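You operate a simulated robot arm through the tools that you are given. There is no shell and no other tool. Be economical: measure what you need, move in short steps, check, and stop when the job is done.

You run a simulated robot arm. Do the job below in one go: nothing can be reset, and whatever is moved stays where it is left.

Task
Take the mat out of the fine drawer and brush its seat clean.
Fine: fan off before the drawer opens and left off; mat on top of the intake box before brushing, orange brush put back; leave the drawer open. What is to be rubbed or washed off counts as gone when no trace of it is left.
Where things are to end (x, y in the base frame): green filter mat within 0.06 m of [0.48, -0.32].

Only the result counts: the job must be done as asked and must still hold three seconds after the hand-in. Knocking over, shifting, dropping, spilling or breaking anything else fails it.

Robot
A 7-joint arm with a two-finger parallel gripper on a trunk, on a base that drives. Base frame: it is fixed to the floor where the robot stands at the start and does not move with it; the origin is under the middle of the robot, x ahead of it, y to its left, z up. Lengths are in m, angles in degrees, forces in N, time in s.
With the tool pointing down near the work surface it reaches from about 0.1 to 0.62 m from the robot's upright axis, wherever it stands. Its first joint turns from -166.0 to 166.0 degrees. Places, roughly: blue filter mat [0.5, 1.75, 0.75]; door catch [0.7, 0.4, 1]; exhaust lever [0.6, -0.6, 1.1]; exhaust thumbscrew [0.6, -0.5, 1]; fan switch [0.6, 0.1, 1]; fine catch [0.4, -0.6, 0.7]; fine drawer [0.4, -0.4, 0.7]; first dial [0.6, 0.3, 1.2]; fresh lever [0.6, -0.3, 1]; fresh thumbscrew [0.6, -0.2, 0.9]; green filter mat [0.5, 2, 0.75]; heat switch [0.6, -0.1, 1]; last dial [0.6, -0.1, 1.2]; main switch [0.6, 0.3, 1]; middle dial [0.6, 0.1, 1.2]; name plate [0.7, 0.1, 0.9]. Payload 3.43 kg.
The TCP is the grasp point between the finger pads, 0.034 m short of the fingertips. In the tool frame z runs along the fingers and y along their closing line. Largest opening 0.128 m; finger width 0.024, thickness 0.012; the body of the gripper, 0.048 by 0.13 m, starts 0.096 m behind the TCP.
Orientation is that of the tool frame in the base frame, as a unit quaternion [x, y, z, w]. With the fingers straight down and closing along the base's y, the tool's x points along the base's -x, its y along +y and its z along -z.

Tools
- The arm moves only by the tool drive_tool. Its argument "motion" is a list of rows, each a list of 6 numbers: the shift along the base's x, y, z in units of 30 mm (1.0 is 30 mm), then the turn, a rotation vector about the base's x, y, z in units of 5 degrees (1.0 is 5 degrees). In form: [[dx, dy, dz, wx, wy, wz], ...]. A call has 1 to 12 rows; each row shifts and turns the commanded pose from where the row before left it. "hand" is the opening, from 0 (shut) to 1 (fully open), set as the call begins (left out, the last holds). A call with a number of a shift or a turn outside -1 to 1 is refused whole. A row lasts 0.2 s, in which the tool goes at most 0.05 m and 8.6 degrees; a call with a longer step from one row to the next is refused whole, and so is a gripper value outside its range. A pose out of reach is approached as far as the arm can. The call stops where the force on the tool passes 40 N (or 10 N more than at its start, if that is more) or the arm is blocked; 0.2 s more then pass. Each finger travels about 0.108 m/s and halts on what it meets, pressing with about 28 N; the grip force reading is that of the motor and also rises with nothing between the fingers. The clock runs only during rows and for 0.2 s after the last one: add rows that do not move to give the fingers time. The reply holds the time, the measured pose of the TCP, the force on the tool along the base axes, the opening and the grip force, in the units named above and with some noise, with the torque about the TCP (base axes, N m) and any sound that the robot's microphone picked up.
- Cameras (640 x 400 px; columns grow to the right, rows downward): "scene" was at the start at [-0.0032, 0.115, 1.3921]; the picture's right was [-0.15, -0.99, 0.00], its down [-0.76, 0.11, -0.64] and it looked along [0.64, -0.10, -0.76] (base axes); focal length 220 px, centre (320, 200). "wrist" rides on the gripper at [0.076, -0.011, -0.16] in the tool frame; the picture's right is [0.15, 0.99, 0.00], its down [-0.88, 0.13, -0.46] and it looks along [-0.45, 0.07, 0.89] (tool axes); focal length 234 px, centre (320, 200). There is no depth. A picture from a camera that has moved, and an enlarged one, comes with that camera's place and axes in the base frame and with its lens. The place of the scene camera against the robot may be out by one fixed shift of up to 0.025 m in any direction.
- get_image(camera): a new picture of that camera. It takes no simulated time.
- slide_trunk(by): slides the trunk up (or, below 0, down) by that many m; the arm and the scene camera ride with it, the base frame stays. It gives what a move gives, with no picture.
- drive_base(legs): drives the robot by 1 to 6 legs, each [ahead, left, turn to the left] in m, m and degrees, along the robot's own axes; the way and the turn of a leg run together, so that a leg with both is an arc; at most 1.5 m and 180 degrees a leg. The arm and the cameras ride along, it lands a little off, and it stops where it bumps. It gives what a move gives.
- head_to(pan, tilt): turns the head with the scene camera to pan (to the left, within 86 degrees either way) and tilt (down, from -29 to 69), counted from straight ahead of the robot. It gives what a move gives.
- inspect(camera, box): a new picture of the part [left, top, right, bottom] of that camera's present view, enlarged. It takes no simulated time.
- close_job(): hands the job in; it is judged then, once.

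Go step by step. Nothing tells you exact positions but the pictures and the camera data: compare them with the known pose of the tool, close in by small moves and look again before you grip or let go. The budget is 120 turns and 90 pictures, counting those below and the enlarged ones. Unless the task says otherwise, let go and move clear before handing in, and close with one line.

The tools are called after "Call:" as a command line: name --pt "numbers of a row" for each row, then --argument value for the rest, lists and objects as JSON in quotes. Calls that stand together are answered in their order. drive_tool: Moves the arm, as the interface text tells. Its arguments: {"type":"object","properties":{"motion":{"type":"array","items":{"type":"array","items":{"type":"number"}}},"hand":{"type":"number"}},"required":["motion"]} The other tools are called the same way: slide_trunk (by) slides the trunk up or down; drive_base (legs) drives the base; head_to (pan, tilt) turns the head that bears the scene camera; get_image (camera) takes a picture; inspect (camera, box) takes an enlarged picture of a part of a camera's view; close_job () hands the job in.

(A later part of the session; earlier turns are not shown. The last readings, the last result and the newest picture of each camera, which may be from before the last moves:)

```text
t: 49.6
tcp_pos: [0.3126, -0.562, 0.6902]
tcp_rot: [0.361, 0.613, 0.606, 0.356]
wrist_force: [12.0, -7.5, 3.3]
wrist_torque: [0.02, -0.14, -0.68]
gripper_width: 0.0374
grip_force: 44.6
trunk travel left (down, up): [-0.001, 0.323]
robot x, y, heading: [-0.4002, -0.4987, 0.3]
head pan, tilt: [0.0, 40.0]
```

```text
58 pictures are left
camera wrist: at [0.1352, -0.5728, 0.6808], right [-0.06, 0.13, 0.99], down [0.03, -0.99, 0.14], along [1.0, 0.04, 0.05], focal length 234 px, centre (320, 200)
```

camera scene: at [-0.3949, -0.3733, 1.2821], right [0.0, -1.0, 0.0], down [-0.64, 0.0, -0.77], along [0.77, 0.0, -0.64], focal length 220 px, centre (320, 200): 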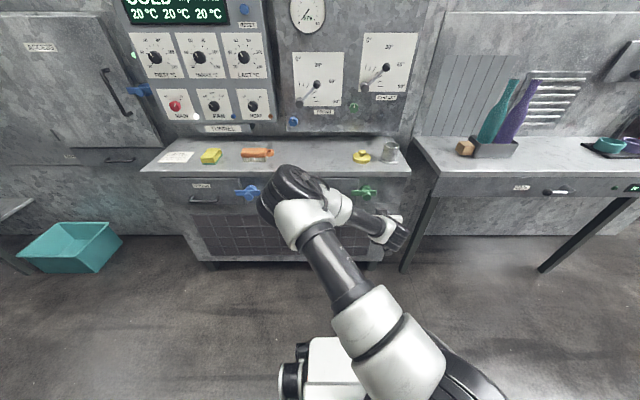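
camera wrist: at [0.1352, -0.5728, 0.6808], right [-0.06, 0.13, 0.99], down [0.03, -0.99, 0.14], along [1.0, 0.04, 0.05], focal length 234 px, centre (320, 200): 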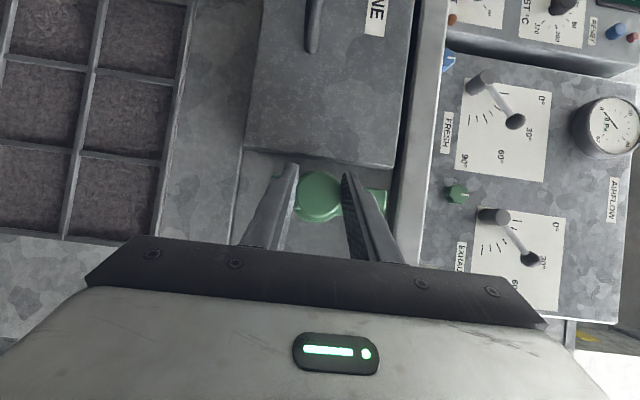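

The wing now stands vertical, clear of the drawer. I release, back off and move left to the drawer handle, which I place near [0.333, -0.362, 0.664]; the fingers now close vertically, good for the bar.

Call:
drive_tool --pt "0 0 0 0 0 0" --pt "0 0 0 0 0 0" --pt "-0.6 0 0 0 0 0" --pt "-0.9 0 0 0 0 0" --pt "-0.9 0 0 0 0 0" --pt "0 0.8 -0.1 0 0 0" --pt "0 0.8 -0.2 0 0 0" --pt "0 0.8 -0.2 0 0 0" --pt "0 0.8 -0.2 0 0 0" --pt "0 0.8 -0.2 0 0 0" --pt "0 0.8 0 0 0 0" --pt "0 0 0 0 0 0" --hand 0.5

Call:
get_image --camera "wrist"

Call:
get_image --camera "scene"

```text
t: 52.2
tcp_pos: [0.2399, -0.4168, 0.6625]
tcp_rot: [0.361, 0.614, 0.605, 0.355]
wrist_force: [0.5, 0.1, 0.2]
wrist_torque: [0.01, 0.0, 0.02]
gripper_width: 0.0642
grip_force: 0.2
trunk travel left (down, up): [-0.001, 0.323]
robot x, y, heading: [-0.399, -0.5041, 0.2]
head pan, tilt: [0.0, 40.0]
```

```text
57 pictures are left
camera wrist: at [0.0627, -0.4282, 0.6534], right [-0.06, 0.14, 0.99], down [0.03, -0.99, 0.14], along [1.0, 0.04, 0.05], focal length 234 px, centre (320, 200)
```

wrist: 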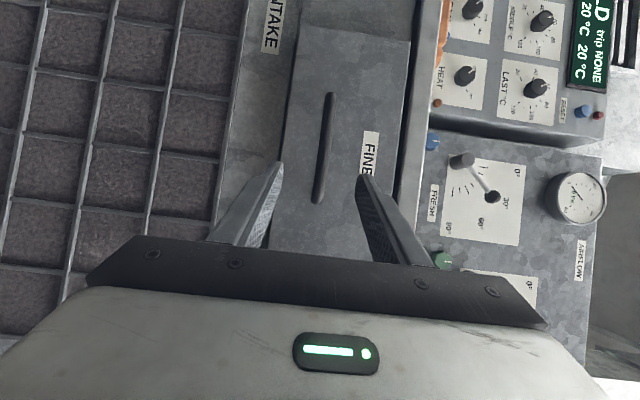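

```text
56 pictures are left
camera scene: at [-0.3949, -0.3734, 1.2821], right [0.0, -1.0, 0.0], down [-0.64, 0.0, -0.77], along [0.77, 0.0, -0.64], focal length 220 px, centre (320, 200)
```

scene: 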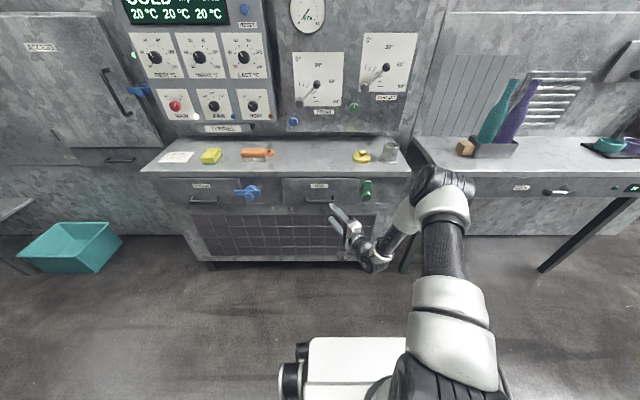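

The handle bar measures at [0.333, -0.357, 0.662], level with the tool. I move in and grip it.

Call:
drive_tool --pt "0 0.9 0 0 0 0" --pt "0.4 0.9 0 0 0 0" --pt "0.7 0 0 0 0 0" --pt "0.6 0 0 0 0 0" --pt "0.5 0 0 0 0 0" --pt "0 0 0 0 0 0"

Call:
get_image --camera "wrist"

```text
t: 53.6
tcp_pos: [0.3063, -0.3621, 0.6637]
tcp_rot: [0.36, 0.615, 0.605, 0.355]
wrist_force: [-0.5, 0.3, 0.1]
wrist_torque: [-0.01, 0.02, 0.05]
gripper_width: 0.0639
grip_force: 0.0
trunk travel left (down, up): [-0.001, 0.323]
robot x, y, heading: [-0.3967, -0.4967, 0.0]
head pan, tilt: [0.0, 40.0]
```

```text
55 pictures are left
camera wrist: at [0.1292, -0.3736, 0.6534], right [-0.06, 0.14, 0.99], down [0.03, -0.99, 0.14], along [1.0, 0.04, 0.05], focal length 234 px, centre (320, 200)
```

wrist: 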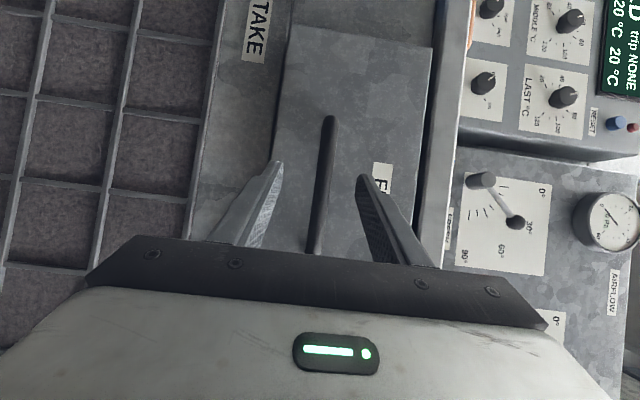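

The bar is between the fingers; I close and then pull gently.

Call:
drive_tool --pt "0.2 0 0 0 0 0" --pt "0 0 0 0 0 0" --pt "0 0 0 0 0 0" --pt "0 0 0 0 0 0" --hand 0

Call:
drive_tool --pt "-0.4 0 0 0 0 0" --pt "-0.5 0 0 0 0 0" --pt "-0.5 0 0 0 0 0" --pt "0 0 0 0 0 0"

Call:
get_image --camera "scene"

```text
t: 54.6
tcp_pos: [0.313, -0.3629, 0.666]
tcp_rot: [0.36, 0.613, 0.607, 0.356]
wrist_force: [0.6, -1.1, 10.6]
wrist_torque: [0.82, -0.11, 0.45]
gripper_width: 0.0139
grip_force: 45.2
trunk travel left (down, up): [-0.001, 0.323]
robot x, y, heading: [-0.4014, -0.5045, 0.1]
head pan, tilt: [0.0, 40.0]
```

```text
t: 55.6
tcp_pos: [0.2696, -0.364, 0.6649]
tcp_rot: [0.36, 0.614, 0.606, 0.355]
wrist_force: [1.6, 3.4, 17.0]
wrist_torque: [0.87, -0.15, -0.73]
gripper_width: 0.0135
grip_force: 45.2
trunk travel left (down, up): [-0.001, 0.323]
robot x, y, heading: [-0.397, -0.4999, 0.3]
head pan, tilt: [0.0, 40.0]
```

```text
54 pictures are left
camera scene: at [-0.3961, -0.3736, 1.2822], right [0.0, -1.0, 0.0], down [-0.64, 0.0, -0.77], along [0.77, 0.0, -0.64], focal length 220 px, centre (320, 200)
```

scene: 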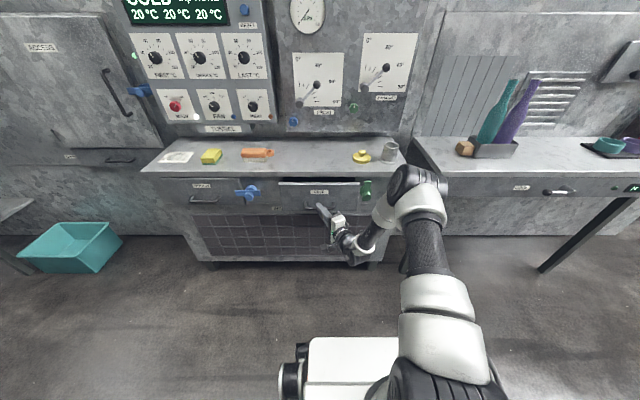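

The drawer is opening. I keep pulling.

Call:
drive_tool --pt "-0.5 0 -0.05 0 0 0" --pt "-0.6 0 0 0 0 0" --pt "-0.6 0 0 0 0 0" --pt "-0.6 0 0 0 0 0" --pt "-0.6 0 0 0 0 0" --pt "-0.6 0 0 0 0 0" --pt "0 0 0 0 0 0"

Call:
get_image --camera "scene"

```text
t: 57.2
tcp_pos: [0.1648, -0.3642, 0.6655]
tcp_rot: [0.358, 0.612, 0.608, 0.358]
wrist_force: [-0.4, -2.7, 31.4]
wrist_torque: [0.64, -0.42, 0.88]
gripper_width: 0.0135
grip_force: 44.6
trunk travel left (down, up): [-0.001, 0.323]
robot x, y, heading: [-0.404, -0.4971, -0.0]
head pan, tilt: [0.0, 40.0]
```

```text
53 pictures are left
camera scene: at [-0.3969, -0.374, 1.2823], right [0.0, -1.0, 0.0], down [-0.64, 0.0, -0.77], along [0.77, 0.0, -0.64], focal length 220 px, centre (320, 200)
```

scene: 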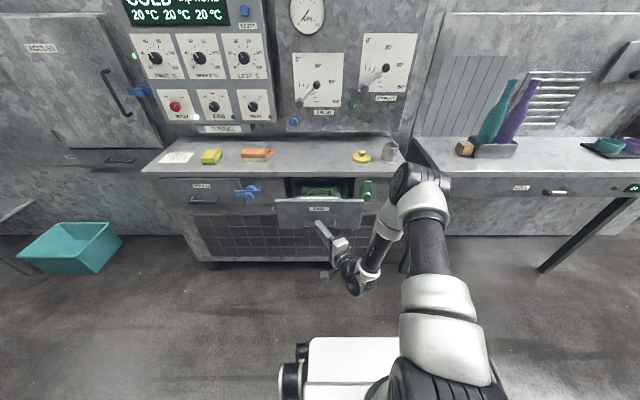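

Call:
drive_tool --pt "-0.2 0 0.12 0 0 0" --pt "-0.6 0 0 0 0 0" --pt "-0.6 0 0 0 0 0" --pt "-0.6 0 0 0 0 0" --pt "-0.6 0 0 0 0 0" --pt "0 0 0 0 0 0"

Call:
inspect --camera "scene" --box '[220, 120, 460, 270]'

```text
t: 58.6
tcp_pos: [0.0862, -0.3628, 0.6664]
tcp_rot: [0.362, 0.615, 0.605, 0.354]
wrist_force: [0.3, 5.0, 7.3]
wrist_torque: [0.92, -0.09, -0.4]
gripper_width: 0.0138
grip_force: 45.1
trunk travel left (down, up): [-0.001, 0.323]
robot x, y, heading: [-0.3972, -0.5022, 0.2]
head pan, tilt: [0.0, 40.0]
```

```text
2.67 times, centred on (340, 195) of scene
camera zoom: at [-0.3954, -0.3734, 1.282], right [0.0, -1.0, 0.0], down [-0.64, 0.0, -0.77], along [0.77, 0.0, -0.64], focal length 586 px, centre (267, 213)
```

zoom: 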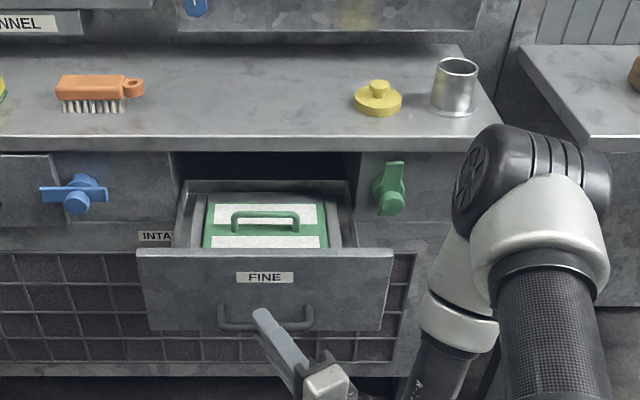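

The drawer is well open, with a green mat with a bar handle in it. I pull a little further until it stops.

Call:
drive_tool --pt "-0.5 0 0 0 0 0" --pt "-0.5 0 0 0 0 0" --pt "0 0 0 0 0 0"

Call:
inspect --camera "scene" --box '[260, 150, 420, 250]'

```text
t: 59.4
tcp_pos: [0.0579, -0.3638, 0.665]
tcp_rot: [0.361, 0.615, 0.605, 0.354]
wrist_force: [0.6, 1.3, 2.8]
wrist_torque: [0.93, -0.08, 0.96]
gripper_width: 0.0136
grip_force: 44.6
trunk travel left (down, up): [-0.001, 0.323]
robot x, y, heading: [-0.4034, -0.4988, 0.2]
head pan, tilt: [0.0, 40.0]
```

```text
4.00 times, centred on (340, 200) of scene
camera zoom: at [-0.395, -0.3735, 1.282], right [0.0, -1.0, 0.0], down [-0.64, 0.0, -0.77], along [0.77, 0.0, -0.64], focal length 880 px, centre (240, 200)
```

zoom: 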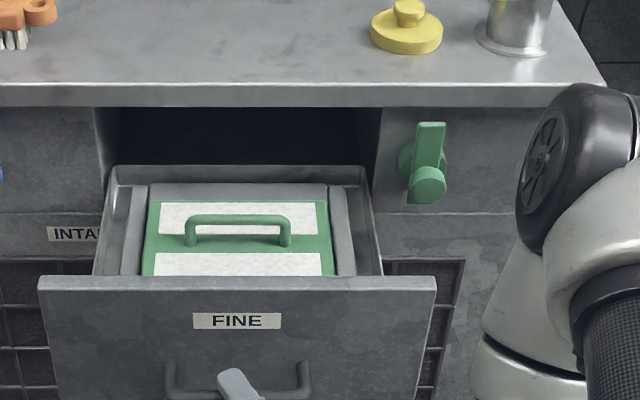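

The drawer is open and the whole seat area is clear of the box. I let go, back off, and raise up before turning the tool down.

Call:
drive_tool --pt "0 0 0 0 0 0" --pt "0 0 0 0 0 0" --pt "-0.5 -0.2 0 0 0 0" --pt "-0.8 -0.4 0 0 0 0" --pt "-0.8 -0.4 0 0 0 0" --pt "0 0 0 0 0 0" --hand 0.5

Call:
slide_trunk --by 0.15

Call:
drive_tool --pt "0 0 0.6 0 0 0" --pt "0 0 0.6 0 0 0" --pt "0 0 0.6 0 0 0" --pt "0 0 0 -0.49 0.87 0" --pt "0 0 0 -0.49 0.87 0" --pt "0 0 0 -0.49 0.87 0" --pt "0 0 0 -0.49 0.87 0" --pt "0 0 0 -0.49 0.87 0" --pt "0 0 0 -0.49 0.87 0" --pt "0 0 0 -0.49 0.87 0" --pt "0 0 0 -0.49 0.87 0" --pt "0 0 0 0 0 0"

Call:
get_image --camera "scene"

```text
t: 60.8
tcp_pos: [-0.006, -0.3922, 0.665]
tcp_rot: [0.361, 0.615, 0.605, 0.355]
wrist_force: [-0.7, 0.1, 0.5]
wrist_torque: [-0.03, -0.03, 0.01]
gripper_width: 0.0638
grip_force: 0.0
trunk travel left (down, up): [-0.001, 0.323]
robot x, y, heading: [-0.3994, -0.4972, -0.2]
head pan, tilt: [0.0, 40.0]
```

```text
t: 62.5
tcp_pos: [-0.006, -0.3926, 0.8149]
tcp_rot: [0.362, 0.614, 0.605, 0.355]
wrist_force: [0.6, 0.0, -0.6]
wrist_torque: [-0.03, 0.02, 0.03]
gripper_width: 0.0639
grip_force: 0.1
trunk travel left (down, up): [-0.151, 0.173]
robot x, y, heading: [-0.4026, -0.4992, 0.1]
head pan, tilt: [0.0, 40.0]
```

```text
t: 65.1
tcp_pos: [0.043, -0.3959, 0.8192]
tcp_rot: [0.46, 0.785, 0.357, 0.211]
wrist_force: [-0.1, 0.0, 1.0]
wrist_torque: [0.04, 0.0, 0.01]
gripper_width: 0.0642
grip_force: 0.1
out of reach, approached as far as the arm can: row 3, 4, 5, 6, 7, 8, 9
trunk travel left (down, up): [-0.151, 0.173]
robot x, y, heading: [-0.3957, -0.4996, -0.1]
head pan, tilt: [0.0, 40.0]
```

```text
50 pictures are left
camera scene: at [-0.395, -0.3733, 1.4321], right [0.0, -1.0, 0.0], down [-0.64, 0.0, -0.77], along [0.77, 0.0, -0.64], focal length 220 px, centre (320, 200)
```

scene: 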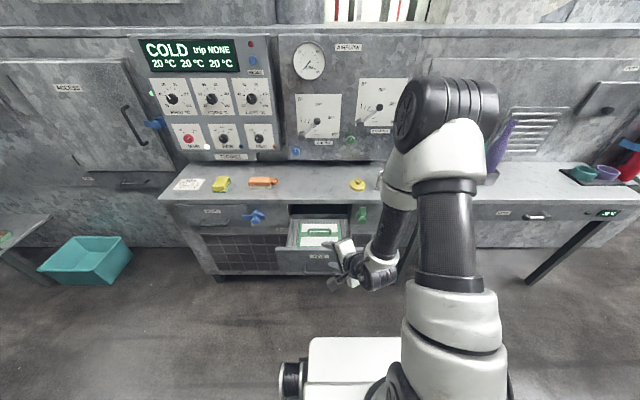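

Continuing to pitch the tool down and yaw it so the fingers close along x.

Call:
drive_tool --pt "0.3 0 0.3 -0.49 0.87 0" --pt "0.3 0 0.3 -0.49 0.87 0" --pt "0.3 0 0.3 -0.49 0.87 0" --pt "0.3 0 0.3 -0.49 0.87 0" --pt "0.3 0 0 -0.49 0.87 0" --pt "0.3 0 0 -0.49 0.87 0" --pt "0.3 0 0 -0.49 0.87 0" --pt "0.3 0 0 -0.49 0.87 0" --pt "0.3 0 0 -0.49 0.87 0" --pt "0 0 0 -0.3 0.6 0" --pt "0 0 0 0 0 -1" --pt "0 0 0 0 0 -1"

Call:
drive_tool --pt "0 0 0 0 0 -1" --pt "0 0 0 0 0 -1" --pt "0 0 0 0 0 -1" --pt "0 0 0 0 0 -0.8" --pt "0 0 0 0 0 0"

```text
t: 67.7
tcp_pos: [0.1224, -0.3974, 0.8552]
tcp_rot: [0.578, 0.816, 0.006, 0.005]
wrist_force: [0.1, 0.4, -0.3]
wrist_torque: [-0.02, 0.01, 0.01]
gripper_width: 0.0642
grip_force: 0.0
trunk travel left (down, up): [-0.151, 0.173]
robot x, y, heading: [-0.4008, -0.5011, -0.1]
head pan, tilt: [0.0, 40.0]
```

```text
t: 68.9
tcp_pos: [0.1236, -0.3968, 0.8553]
tcp_rot: [0.704, 0.71, 0.005, 0.006]
wrist_force: [0.9, 0.6, -0.2]
wrist_torque: [-0.01, 0.02, 0.01]
gripper_width: 0.0638
grip_force: 0.1
trunk travel left (down, up): [-0.151, 0.173]
robot x, y, heading: [-0.4002, -0.501, -0.0]
head pan, tilt: [0.0, 40.0]
```

Call:
drive_base --legs '[[0.16, 0, 0]]'

Call:
get_image --camera "wrist"

Call:
get_image --camera "scene"

```text
t: 70.3
tcp_pos: [0.2823, -0.3966, 0.8546]
tcp_rot: [0.705, 0.709, 0.005, 0.007]
wrist_force: [0.3, -0.1, -0.7]
wrist_torque: [0.0, -0.03, 0.0]
gripper_width: 0.0639
grip_force: 0.0
trunk travel left (down, up): [-0.151, 0.173]
robot x, y, heading: [-0.2426, -0.4999, 0.1]
head pan, tilt: [0.0, 40.0]
```

```text
49 pictures are left
camera wrist: at [0.267, -0.3198, 1.014], right [0.99, 0.15, 0.02], down [0.13, -0.88, 0.46], along [0.08, -0.45, -0.89], focal length 234 px, centre (320, 200)
```

wrist: 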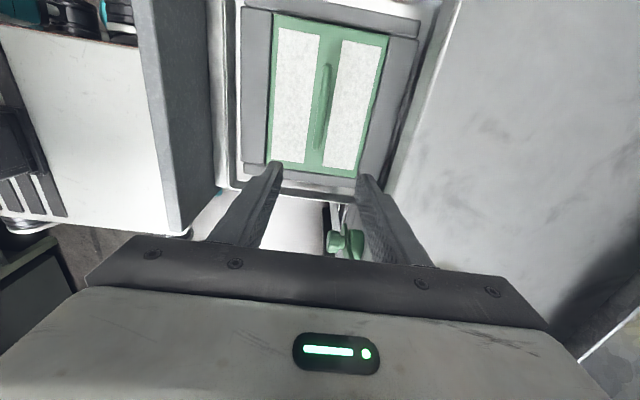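

```text
48 pictures are left
camera scene: at [-0.2362, -0.3731, 1.4321], right [0.0, -1.0, 0.0], down [-0.64, 0.0, -0.77], along [0.77, 0.0, -0.64], focal length 220 px, centre (320, 200)
```

scene: 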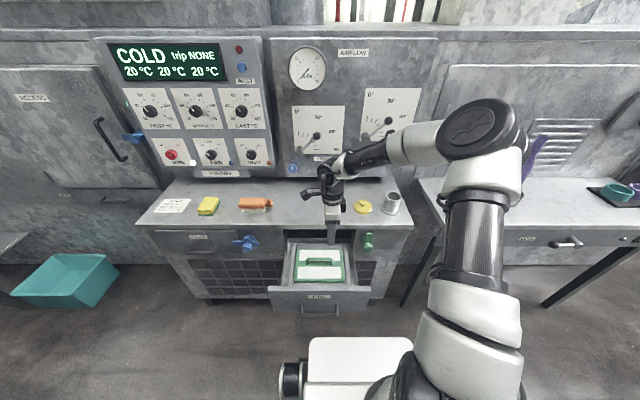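

The mat's bar handle is near [0.279, -0.348, 0.70]. I move over it and part-way down.

Call:
drive_tool --pt "0 0.8 0 0 0 0" --pt "-0.1 0.8 -0.4 0 0 0" --pt "0 0 -0.9 0 0 0" --pt "0 0 -0.9 0 0 0" --pt "0 0 -0.9 0 0 0" --pt "0 0 -0.7 0 0 0" --pt "0 0 0 0 0 0"

Call:
get_image --camera "wrist"

Call:
inspect --camera "scene" --box '[240, 200, 400, 300]'

```text
t: 71.9
tcp_pos: [0.2787, -0.3498, 0.741]
tcp_rot: [0.705, 0.71, 0.005, 0.006]
wrist_force: [0.1, -0.1, -1.0]
wrist_torque: [0.0, 0.02, 0.01]
gripper_width: 0.0639
grip_force: 0.0
trunk travel left (down, up): [-0.151, 0.173]
robot x, y, heading: [-0.2414, -0.4974, 0.2]
head pan, tilt: [0.0, 40.0]
```

```text
47 pictures are left
camera wrist: at [0.2639, -0.2716, 0.8993], right [0.99, 0.15, 0.02], down [0.13, -0.88, 0.46], along [0.08, -0.45, -0.89], focal length 234 px, centre (320, 200)
```

wrist: 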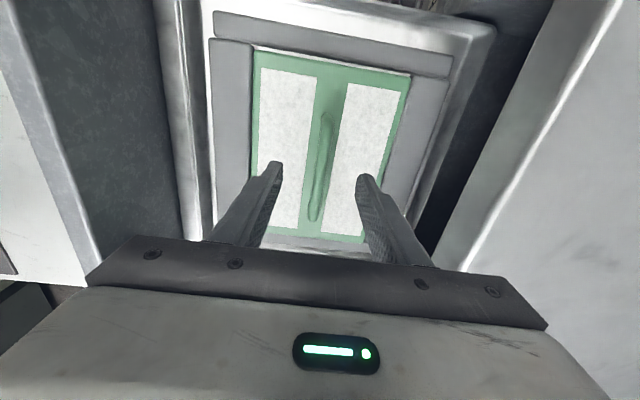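

```text
4.00 times, centred on (320, 250) of scene
camera zoom: at [-0.236, -0.3731, 1.4321], right [0.0, -1.0, 0.0], down [-0.64, 0.0, -0.77], along [0.77, 0.0, -0.64], focal length 880 px, centre (320, 0)
```

zoom: 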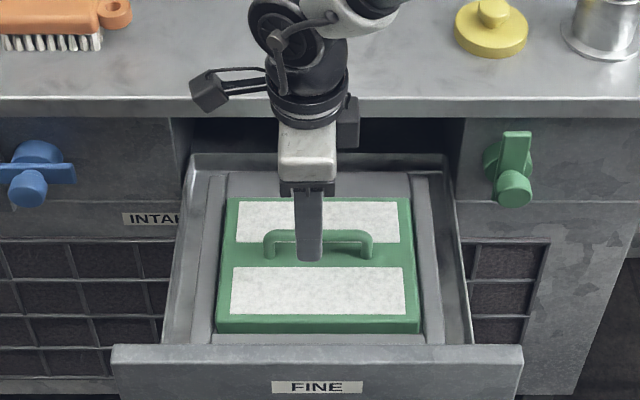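

Call:
drive_tool --pt "0 -0.15 -0.6 0 0 0" --pt "0 0 -0.6 0 0 0" --pt "0 0 0 0 0 0"

Call:
get_image --camera "wrist"

Call:
inspect --camera "scene" --box '[240, 200, 400, 300]'

```text
t: 72.7
tcp_pos: [0.2785, -0.353, 0.7039]
tcp_rot: [0.705, 0.709, 0.005, 0.006]
wrist_force: [0.6, -0.6, 1.3]
wrist_torque: [-0.06, -0.06, 0.01]
gripper_width: 0.0643
grip_force: 0.0
trunk travel left (down, up): [-0.151, 0.173]
robot x, y, heading: [-0.2364, -0.4966, 0.1]
head pan, tilt: [0.0, 40.0]
```

```text
45 pictures are left
camera wrist: at [0.264, -0.276, 0.8637], right [0.99, 0.15, 0.02], down [0.13, -0.88, 0.46], along [0.08, -0.45, -0.89], focal length 234 px, centre (320, 200)
```

wrist: 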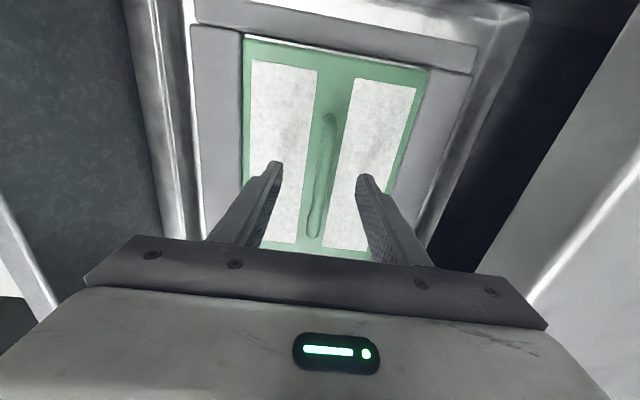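

```text
4.00 times, centred on (320, 250) of scene
camera zoom: at [-0.2361, -0.3731, 1.4321], right [0.0, -1.0, 0.0], down [-0.64, 0.0, -0.77], along [0.77, 0.0, -0.64], focal length 880 px, centre (320, 0)
```

zoom: 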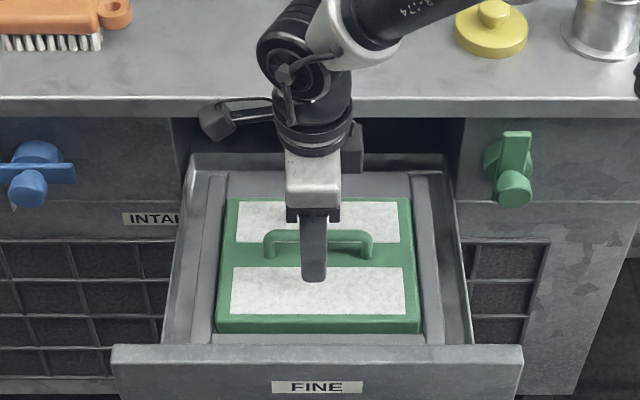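

Call:
drive_tool --pt "0 -0.15 -0.5 0 0 0" --pt "0 0 -0.4 0 0 0" --pt "0 0 0 0 0 0"

Call:
get_image --camera "wrist"

```text
t: 73.4
tcp_pos: [0.2838, -0.3578, 0.6874]
tcp_rot: [0.705, 0.709, 0.01, 0.011]
wrist_force: [-1.2, -3.8, 19.9]
wrist_torque: [-0.1, 0.8, 0.12]
gripper_width: 0.0642
grip_force: 0.3
trunk travel left (down, up): [-0.151, 0.173]
robot x, y, heading: [-0.2411, -0.5009, -0.2]
head pan, tilt: [0.0, 40.0]
stopped in row 3: the force on the tool passed its limit at 47 N (the readings are from after the stop); the commanded pose is now the measured one
```

```text
43 pictures are left
camera wrist: at [0.2669, -0.2808, 0.8453], right [0.99, 0.15, 0.03], down [0.12, -0.88, 0.46], along [0.09, -0.45, -0.89], focal length 234 px, centre (320, 200)
```

wrist: 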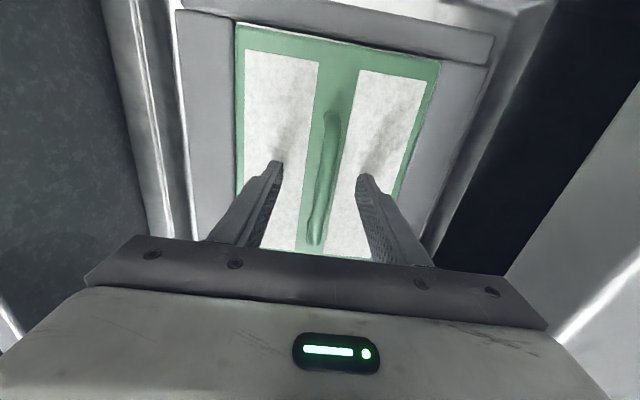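

The fingertips are on the mat's top (z ≈ 0.652), with the bar between them. I rise 4 mm, close, and lift a little.

Call:
drive_tool --pt "-0.15 0 0.15 0 0 0" --pt "0 0 0 0 0 0" --pt "0 0 0 0 0 0" --pt "0 0 0 0 0 0" --hand 0

Call:
drive_tool --pt "0 0 0.3 0 0 0" --pt "0 0 0.4 0 0 0" --pt "0 0 0.4 0 0 0" --pt "0 0 0 0 0 0"

Call:
get_image --camera "scene"

```text
t: 74.4
tcp_pos: [0.2777, -0.3572, 0.6892]
tcp_rot: [0.705, 0.709, 0.008, 0.008]
wrist_force: [0.8, 0.3, 0.2]
wrist_torque: [0.0, -0.01, 0.0]
gripper_width: 0.0111
grip_force: 27.7
trunk travel left (down, up): [-0.151, 0.173]
robot x, y, heading: [-0.2391, -0.5003, 0.0]
head pan, tilt: [0.0, 40.0]
```

```text
t: 75.4
tcp_pos: [0.2794, -0.3579, 0.7215]
tcp_rot: [0.705, 0.71, 0.007, 0.009]
wrist_force: [0.7, 0.9, -1.5]
wrist_torque: [0.03, 0.03, 0.0]
gripper_width: 0.0112
grip_force: 28.1
trunk travel left (down, up): [-0.151, 0.173]
robot x, y, heading: [-0.2423, -0.498, -0.0]
head pan, tilt: [0.0, 40.0]
```

```text
42 pictures are left
camera scene: at [-0.236, -0.3732, 1.4321], right [0.0, -1.0, 0.0], down [-0.64, 0.0, -0.77], along [0.77, 0.0, -0.64], focal length 220 px, centre (320, 200)
```

scene: 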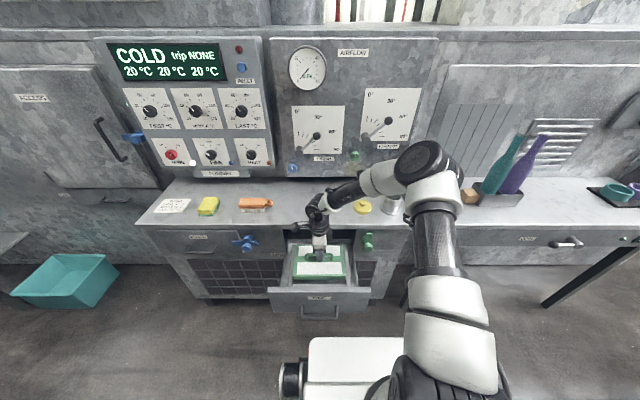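

The mat lifts cleanly. I raise it with the trunk and arm well above the box top, then drive a bit closer.

Call:
slide_trunk --by 0.15

Call:
drive_tool --pt "0 0 0.6 0 0 0" --pt "0 0 0.6 0 0 0" --pt "0 0 0.3 0 0 0" --pt "0 0 0 0 0 0"

Call:
get_image --camera "scene"

```text
t: 77.1
tcp_pos: [0.2785, -0.3568, 0.8706]
tcp_rot: [0.705, 0.709, 0.008, 0.009]
wrist_force: [0.3, 0.1, -1.4]
wrist_torque: [-0.01, 0.0, 0.0]
gripper_width: 0.011
grip_force: 28.0
trunk travel left (down, up): [-0.301, 0.023]
robot x, y, heading: [-0.2424, -0.497, -0.1]
head pan, tilt: [0.0, 40.0]
```

```text
t: 78.1
tcp_pos: [0.2781, -0.3568, 0.9163]
tcp_rot: [0.705, 0.709, 0.008, 0.008]
wrist_force: [-0.7, 0.2, -2.0]
wrist_torque: [0.02, 0.0, -0.01]
gripper_width: 0.0111
grip_force: 27.8
trunk travel left (down, up): [-0.301, 0.023]
robot x, y, heading: [-0.2435, -0.5018, 0.1]
head pan, tilt: [0.0, 40.0]
```

```text
41 pictures are left
camera scene: at [-0.2359, -0.3732, 1.5821], right [0.0, -1.0, 0.0], down [-0.64, 0.0, -0.77], along [0.77, 0.0, -0.64], focal length 220 px, centre (320, 200)
```

scene: 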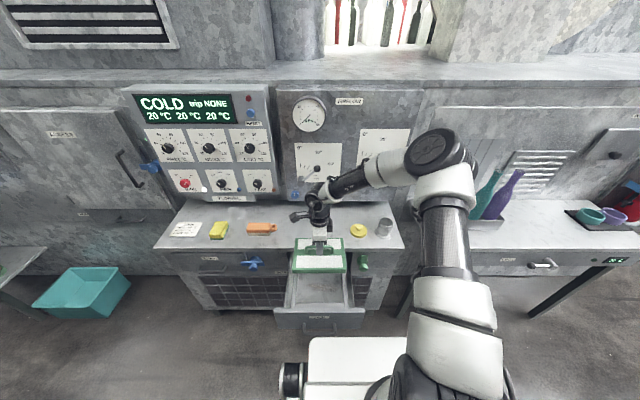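

Call:
drive_base --legs '[[0.11, 0, 0]]'

Call:
drive_tool --pt "0.5 0.4 0 0 0 0" --pt "0.5 0.4 0 0 0 0" --pt "0.5 0.3 0 0 0 0" --pt "0.4 0 0 0 0 0" --pt "0 0 0 0 0 0"

Call:
get_image --camera "scene"

Call:
get_image --camera "wrist"

```text
t: 79.3
tcp_pos: [0.3889, -0.358, 0.9158]
tcp_rot: [0.705, 0.709, 0.007, 0.009]
wrist_force: [0.4, 0.5, -1.4]
wrist_torque: [0.0, 0.02, -0.03]
gripper_width: 0.0112
grip_force: 28.0
trunk travel left (down, up): [-0.301, 0.023]
robot x, y, heading: [-0.134, -0.5008, 0.1]
head pan, tilt: [0.0, 40.0]
```

```text
t: 80.5
tcp_pos: [0.4446, -0.3249, 0.9157]
tcp_rot: [0.705, 0.709, 0.009, 0.008]
wrist_force: [-0.6, 0.0, -1.9]
wrist_torque: [0.04, -0.02, 0.03]
gripper_width: 0.0109
grip_force: 28.1
trunk travel left (down, up): [-0.301, 0.023]
robot x, y, heading: [-0.1316, -0.4972, -0.1]
head pan, tilt: [0.0, 40.0]
```

```text
40 pictures are left
camera scene: at [-0.1256, -0.3731, 1.5821], right [0.0, -1.0, 0.0], down [-0.64, 0.0, -0.77], along [0.77, 0.0, -0.64], focal length 220 px, centre (320, 200)
```

scene: 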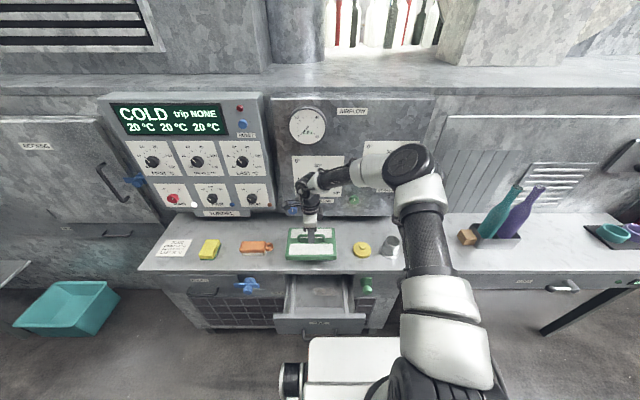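

```text
39 pictures are left
camera wrist: at [0.4294, -0.2479, 1.0753], right [0.99, 0.15, 0.02], down [0.13, -0.88, 0.46], along [0.09, -0.45, -0.89], focal length 234 px, centre (320, 200)
```

wrist: 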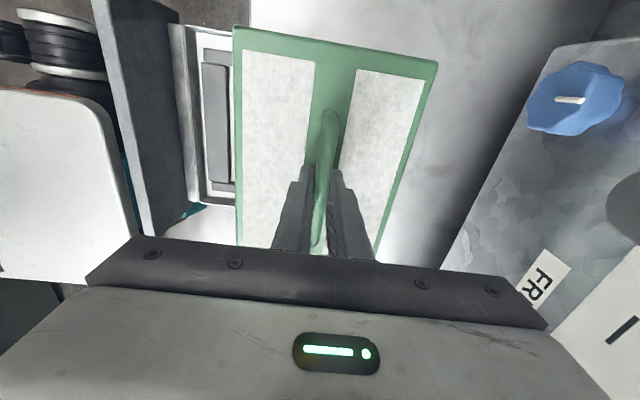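

The mat hangs over the box top between brush and yellow cap. I move a little further in and lower step by step.

Call:
drive_tool --pt "0.4 0 0 0 0 0" --pt "0.4 0 -0.3 0 0 0" --pt "0 0 -0.5 0 0 0" --pt "0 0 -0.5 0 0 0" --pt "0 0 0 0 0 0"

Call:
inspect --camera "scene" --box '[220, 160, 440, 298]'

```text
t: 81.7
tcp_pos: [0.4682, -0.3248, 0.8754]
tcp_rot: [0.706, 0.708, 0.008, 0.008]
wrist_force: [0.3, 0.4, -2.6]
wrist_torque: [-0.02, 0.0, -0.01]
gripper_width: 0.011
grip_force: 27.8
trunk travel left (down, up): [-0.301, 0.023]
robot x, y, heading: [-0.1306, -0.5006, -0.0]
head pan, tilt: [0.0, 40.0]
```

```text
2.90 times, centred on (330, 229) of scene
camera zoom: at [-0.1256, -0.3731, 1.5821], right [0.0, -1.0, 0.0], down [-0.64, 0.0, -0.77], along [0.77, 0.0, -0.64], focal length 637 px, centre (291, 116)
```

zoom: 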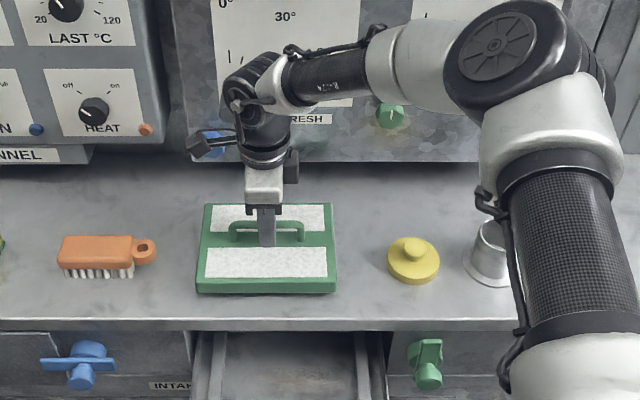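

Call:
drive_tool --pt "0 0 -0.3 0 0 0" --pt "0 0 -0.3 0 0 0" --pt "0 0 -0.2 0 0 0" --pt "0 0 0 0 0 0"

Call:
inspect --camera "scene" --box '[220, 160, 440, 298]'

```text
t: 82.5
tcp_pos: [0.4701, -0.3238, 0.861]
tcp_rot: [0.705, 0.709, 0.01, 0.012]
wrist_force: [-0.9, 0.3, 18.3]
wrist_torque: [-0.6, 0.57, -0.04]
gripper_width: 0.0111
grip_force: 27.7
trunk travel left (down, up): [-0.301, 0.023]
robot x, y, heading: [-0.1304, -0.5022, -0.0]
head pan, tilt: [0.0, 40.0]
stopped in row 4: the force on the tool passed its limit at 46 N (the readings are from after the stop); the commanded pose is now the measured one
```

```text
2.90 times, centred on (330, 229) of scene
camera zoom: at [-0.1277, -0.3736, 1.5823], right [0.0, -1.0, 0.0], down [-0.64, 0.0, -0.77], along [0.77, 0.0, -0.64], focal length 637 px, centre (291, 116)
```

zoom: 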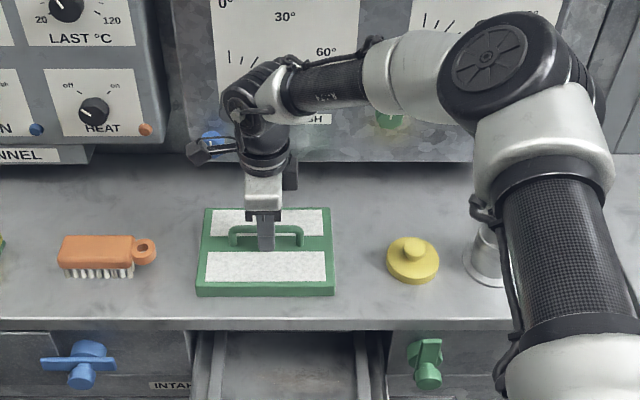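

The mat has touched down on the box top. I ease the pressure, open, and rise straight up.

Call:
drive_tool --pt "0 0 0.05 0 0 0" --pt "0 0 0 0 0 0" --pt "0 0 0 0 0 0" --hand 0.3

Call:
drive_tool --pt "0 0 0.4 0 0 0" --pt "0 0 0.7 0 0 0" --pt "0 0 0.7 0 0 0" --pt "0 0 0.7 0 0 0" --pt "0 0 0 0 0 0"

Call:
get_image --camera "scene"

```text
t: 83.3
tcp_pos: [0.4715, -0.3235, 0.8618]
tcp_rot: [0.705, 0.709, 0.012, 0.011]
wrist_force: [8.8, 1.5, 22.7]
wrist_torque: [0.03, 0.18, -0.05]
gripper_width: 0.0329
grip_force: 0.1
trunk travel left (down, up): [-0.301, 0.023]
robot x, y, heading: [-0.1326, -0.4997, -0.2]
head pan, tilt: [0.0, 40.0]
```

```text
t: 84.5
tcp_pos: [0.4698, -0.3248, 0.935]
tcp_rot: [0.705, 0.709, 0.01, 0.009]
wrist_force: [1.1, 0.3, 0.2]
wrist_torque: [-0.02, -0.01, -0.03]
gripper_width: 0.0384
grip_force: 0.2
trunk travel left (down, up): [-0.301, 0.023]
robot x, y, heading: [-0.1329, -0.4999, 0.1]
head pan, tilt: [0.0, 40.0]
```

```text
36 pictures are left
camera scene: at [-0.126, -0.3732, 1.5821], right [0.0, -1.0, 0.0], down [-0.64, 0.0, -0.77], along [0.77, 0.0, -0.64], focal length 220 px, centre (320, 200)
```

scene: 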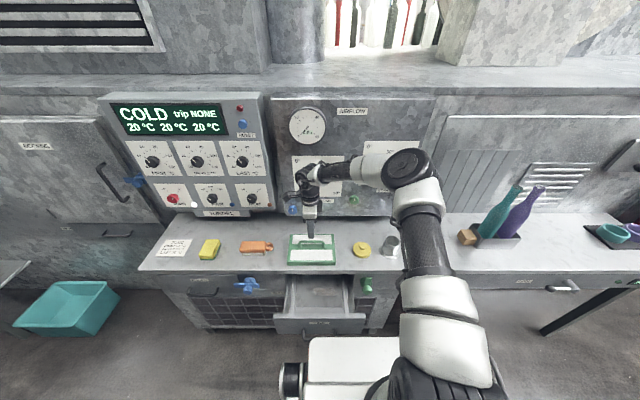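

The mat sits on the box. Now I inspect the seat's dirt and the brush.

Call:
inspect --camera "scene" --box '[270, 270, 370, 333]'

Call:
inspect --camera "scene" --box '[220, 220, 300, 270]'

```text
6.35 times, centred on (320, 302) of scene
camera zoom: at [-0.126, -0.3732, 1.5821], right [0.0, -1.0, 0.0], down [-0.64, 0.0, -0.77], along [0.77, 0.0, -0.64], focal length 1396 px, centre (320, -444)
```

zoom: 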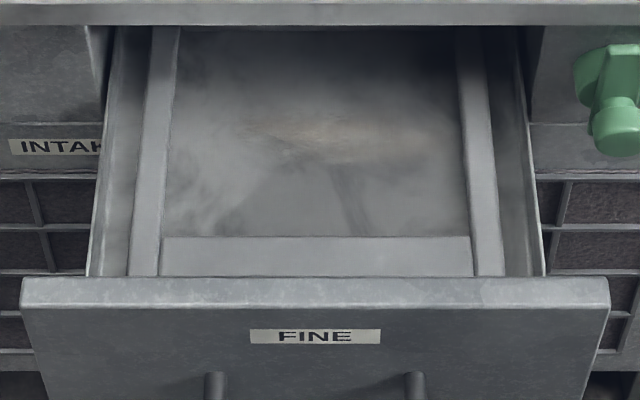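

```text
8.00 times, centred on (260, 245) of scene
camera zoom: at [-0.126, -0.3732, 1.5821], right [0.0, -1.0, 0.0], down [-0.64, 0.0, -0.77], along [0.77, 0.0, -0.64], focal length 1759 px, centre (800, -160)
```

zoom: 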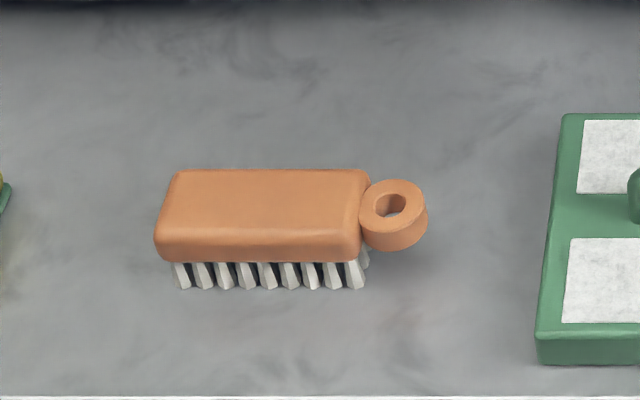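

The seat shows a brownish dust patch; the brush stands bristles-down at about [0.447, -0.10], long along y. I drive left so the gripper comes above it.

Call:
drive_tool --pt "-0.4 0 0.5 0 0 0" --pt "-0.4 0 0 0 0 0" --pt "0 0 0 0 0 0" --hand 0.6

Call:
drive_base --legs '[[0, 0.22, 0]]'

Call:
get_image --camera "wrist"

Call:
get_image --camera "scene"

```text
t: 85.3
tcp_pos: [0.4478, -0.3258, 0.95]
tcp_rot: [0.705, 0.709, 0.01, 0.01]
wrist_force: [0.0, -0.5, -0.4]
wrist_torque: [-0.03, -0.02, 0.02]
gripper_width: 0.0769
grip_force: 0.1
trunk travel left (down, up): [-0.301, 0.023]
robot x, y, heading: [-0.1312, -0.5008, 0.3]
head pan, tilt: [0.0, 40.0]
```

```text
t: 88.1
tcp_pos: [0.4479, -0.104, 0.9502]
tcp_rot: [0.705, 0.709, 0.01, 0.01]
wrist_force: [-1.0, 0.0, 0.2]
wrist_torque: [-0.02, -0.03, 0.01]
gripper_width: 0.0767
grip_force: 0.0
trunk travel left (down, up): [-0.301, 0.023]
robot x, y, heading: [-0.1328, -0.2795, 0.0]
head pan, tilt: [0.0, 40.0]
```

```text
33 pictures are left
camera wrist: at [0.4303, -0.0273, 1.1089], right [0.99, 0.15, 0.03], down [0.12, -0.88, 0.46], along [0.09, -0.45, -0.89], focal length 234 px, centre (320, 200)
```

wrist: 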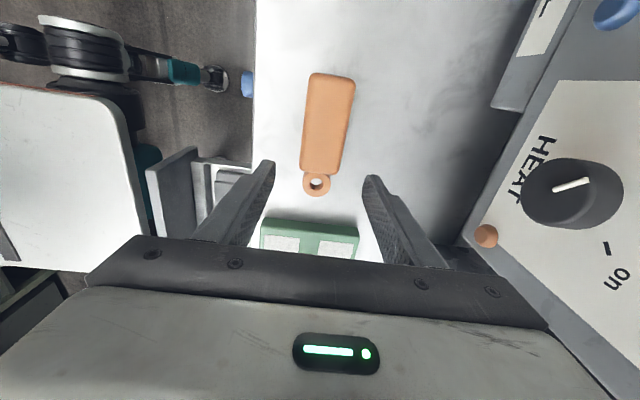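

```text
32 pictures are left
camera scene: at [-0.126, -0.1528, 1.5821], right [0.0, -1.0, 0.0], down [-0.64, 0.0, -0.77], along [0.77, 0.0, -0.64], focal length 220 px, centre (320, 200)
```

scene: 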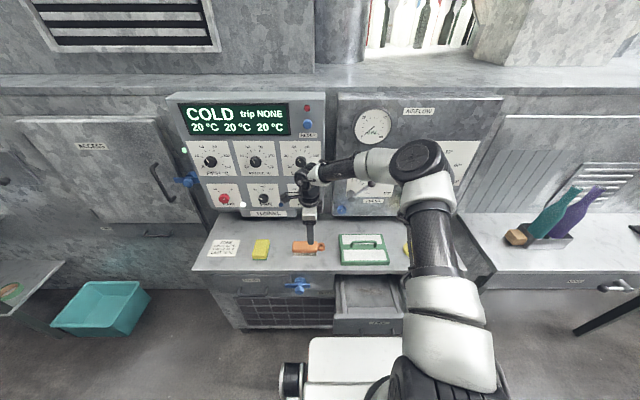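

The brush block's centre is about [0.451, -0.073], aligned with y. I centre over it and go down partly.

Call:
drive_tool --pt "0.1 0.5 0 0 0 0" --pt "0 0.5 -0.5 0 0 0" --pt "0 0 -0.8 0 0 0" --pt "0 0 -0.8 0 0 0" --pt "0 0 0 0 0 0"

Call:
get_image --camera "wrist"

Call:
inspect --camera "scene" --box '[260, 200, 360, 263]'

```text
t: 89.3
tcp_pos: [0.4507, -0.0739, 0.8879]
tcp_rot: [0.705, 0.709, 0.01, 0.01]
wrist_force: [-0.6, -0.6, -0.2]
wrist_torque: [0.01, -0.01, 0.01]
gripper_width: 0.0769
grip_force: 0.1
trunk travel left (down, up): [-0.301, 0.023]
robot x, y, heading: [-0.1304, -0.2831, -0.2]
head pan, tilt: [0.0, 40.0]
```

```text
31 pictures are left
camera wrist: at [0.4338, 0.0026, 1.046], right [0.99, 0.15, 0.03], down [0.12, -0.88, 0.46], along [0.09, -0.45, -0.89], focal length 234 px, centre (320, 200)
```

wrist: 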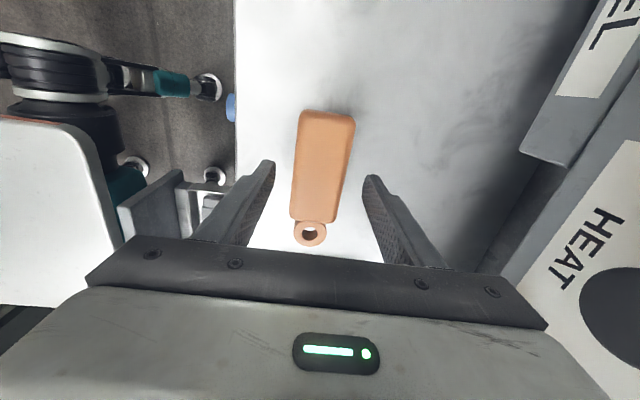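

```text
6.35 times, centred on (310, 232) of scene
camera zoom: at [-0.1259, -0.1528, 1.5821], right [0.0, -1.0, 0.0], down [-0.64, 0.0, -0.77], along [0.77, 0.0, -0.64], focal length 1396 px, centre (384, -0)
```

zoom: 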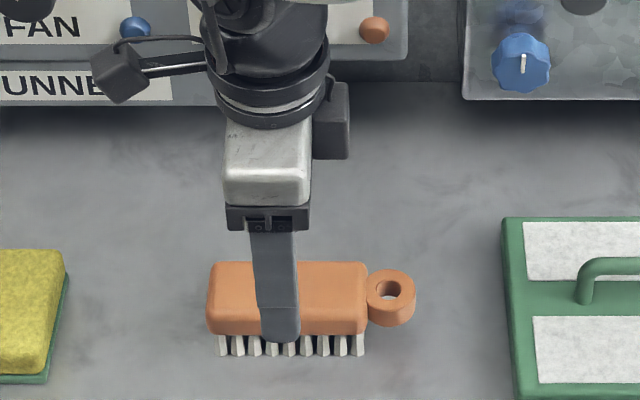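

Call:
drive_tool --pt "0 0 -0.5 0 0 0" --pt "0 0 -0.5 0 0 0" --pt "0 0 -0.3 0 0 0" --pt "0 0 0 0 0 0"

Call:
inspect --camera "scene" --box '[260, 200, 360, 263]'

```text
t: 90.3
tcp_pos: [0.4513, -0.0732, 0.8478]
tcp_rot: [0.706, 0.708, 0.009, 0.011]
wrist_force: [-0.1, 0.3, 0.0]
wrist_torque: [0.03, 0.01, 0.0]
gripper_width: 0.0768
grip_force: 0.0
trunk travel left (down, up): [-0.301, 0.023]
robot x, y, heading: [-0.1336, -0.2781, 0.1]
head pan, tilt: [0.0, 40.0]
```

```text
6.35 times, centred on (310, 232) of scene
camera zoom: at [-0.126, -0.1529, 1.5821], right [0.0, -1.0, 0.0], down [-0.64, 0.0, -0.77], along [0.77, 0.0, -0.64], focal length 1396 px, centre (384, -0)
```

zoom: 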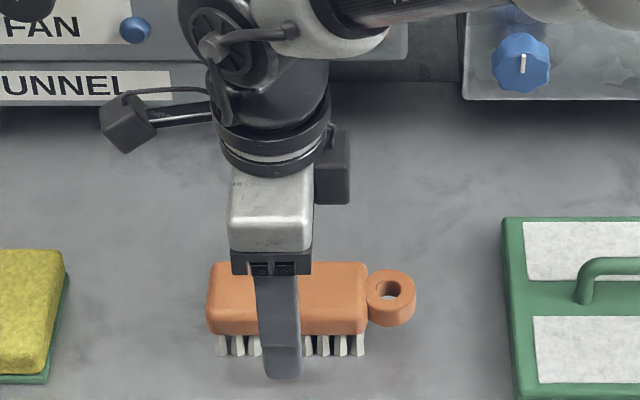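

The fingers straddle the block; I close, and lift a bit to check the hold.

Call:
drive_tool --pt "0 0 0 0 0 0" --pt "0 0 0 0 0 0" --pt "0 0 0 0 0 0" --hand 0.1

Call:
drive_tool --pt "0 0 0.4 0 0 0" --pt "0 0 0.6 0 0 0" --pt "0 0 0.8 0 0 0" --pt "0 0 0.8 0 0 0" --pt "0 0 0 0 0 0"

Call:
inspect --camera "scene" --box '[260, 190, 380, 265]'

```text
t: 91.1
tcp_pos: [0.4512, -0.0746, 0.8481]
tcp_rot: [0.705, 0.709, 0.01, 0.01]
wrist_force: [0.3, 0.0, 2.1]
wrist_torque: [-0.03, 0.07, 0.03]
gripper_width: 0.0495
grip_force: 27.9
trunk travel left (down, up): [-0.301, 0.023]
robot x, y, heading: [-0.1306, -0.2821, 0.0]
head pan, tilt: [0.0, 40.0]
```

```text
t: 92.3
tcp_pos: [0.4504, -0.0748, 0.9247]
tcp_rot: [0.706, 0.709, 0.008, 0.009]
wrist_force: [-0.2, -0.3, -1.4]
wrist_torque: [0.01, 0.0, 0.01]
gripper_width: 0.049
grip_force: 28.2
trunk travel left (down, up): [-0.301, 0.023]
robot x, y, heading: [-0.1284, -0.2819, -0.2]
head pan, tilt: [0.0, 40.0]
```

```text
5.33 times, centred on (320, 228) of scene
camera zoom: at [-0.126, -0.1529, 1.5821], right [0.0, -1.0, 0.0], down [-0.64, 0.0, -0.77], along [0.77, 0.0, -0.64], focal length 1173 px, centre (320, 53)
```

zoom: 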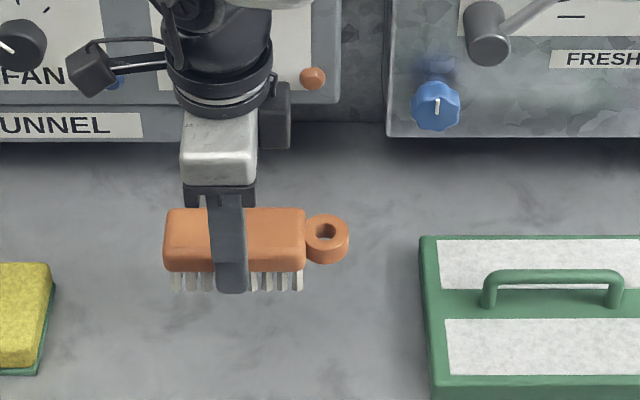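

The brush is held. Comparing views, driving forward pushed the drawer partly back in (front now about x 0.19), so I'll back off, go over the drawer and push it open again from inside with the fingers.

Call:
drive_tool --pt "0 0 0.8 0 0 0" --pt "0 0 0.8 0 0 0" --pt "0 0 0.6 0 0 0" --pt "0 0 0 0 0 0"

Call:
drive_base --legs '[[-0.13, 0, 0], [0, -0.12, 0]]'

Call:
get_image --camera "scene"

```text
t: 93.3
tcp_pos: [0.45, -0.073, 0.9926]
tcp_rot: [0.706, 0.709, 0.009, 0.01]
wrist_force: [0.0, 0.0, -1.1]
wrist_torque: [-0.02, -0.01, -0.01]
gripper_width: 0.0492
grip_force: 28.0
trunk travel left (down, up): [-0.301, 0.023]
robot x, y, heading: [-0.1319, -0.2817, 0.2]
head pan, tilt: [0.0, 40.0]
```

```text
t: 96.0
tcp_pos: [0.32, -0.194, 0.9923]
tcp_rot: [0.706, 0.708, 0.009, 0.01]
wrist_force: [-0.1, -0.4, -0.9]
wrist_torque: [-0.01, 0.01, 0.0]
gripper_width: 0.0494
grip_force: 28.0
trunk travel left (down, up): [-0.301, 0.023]
robot x, y, heading: [-0.2621, -0.4026, 0.2]
head pan, tilt: [0.0, 40.0]
```

```text
27 pictures are left
camera scene: at [-0.2566, -0.273, 1.5821], right [0.0, -1.0, 0.0], down [-0.64, 0.0, -0.77], along [0.77, 0.0, -0.64], focal length 220 px, centre (320, 200)
```

scene: 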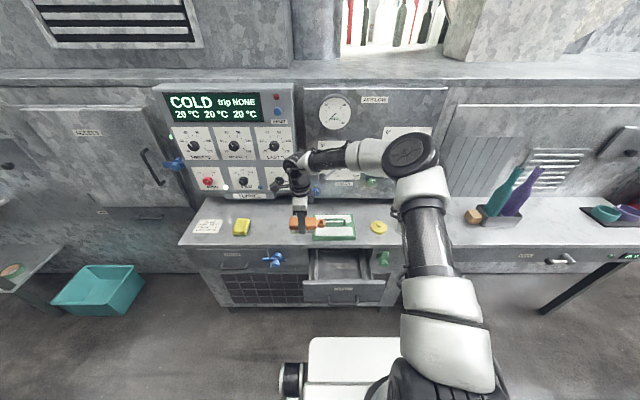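

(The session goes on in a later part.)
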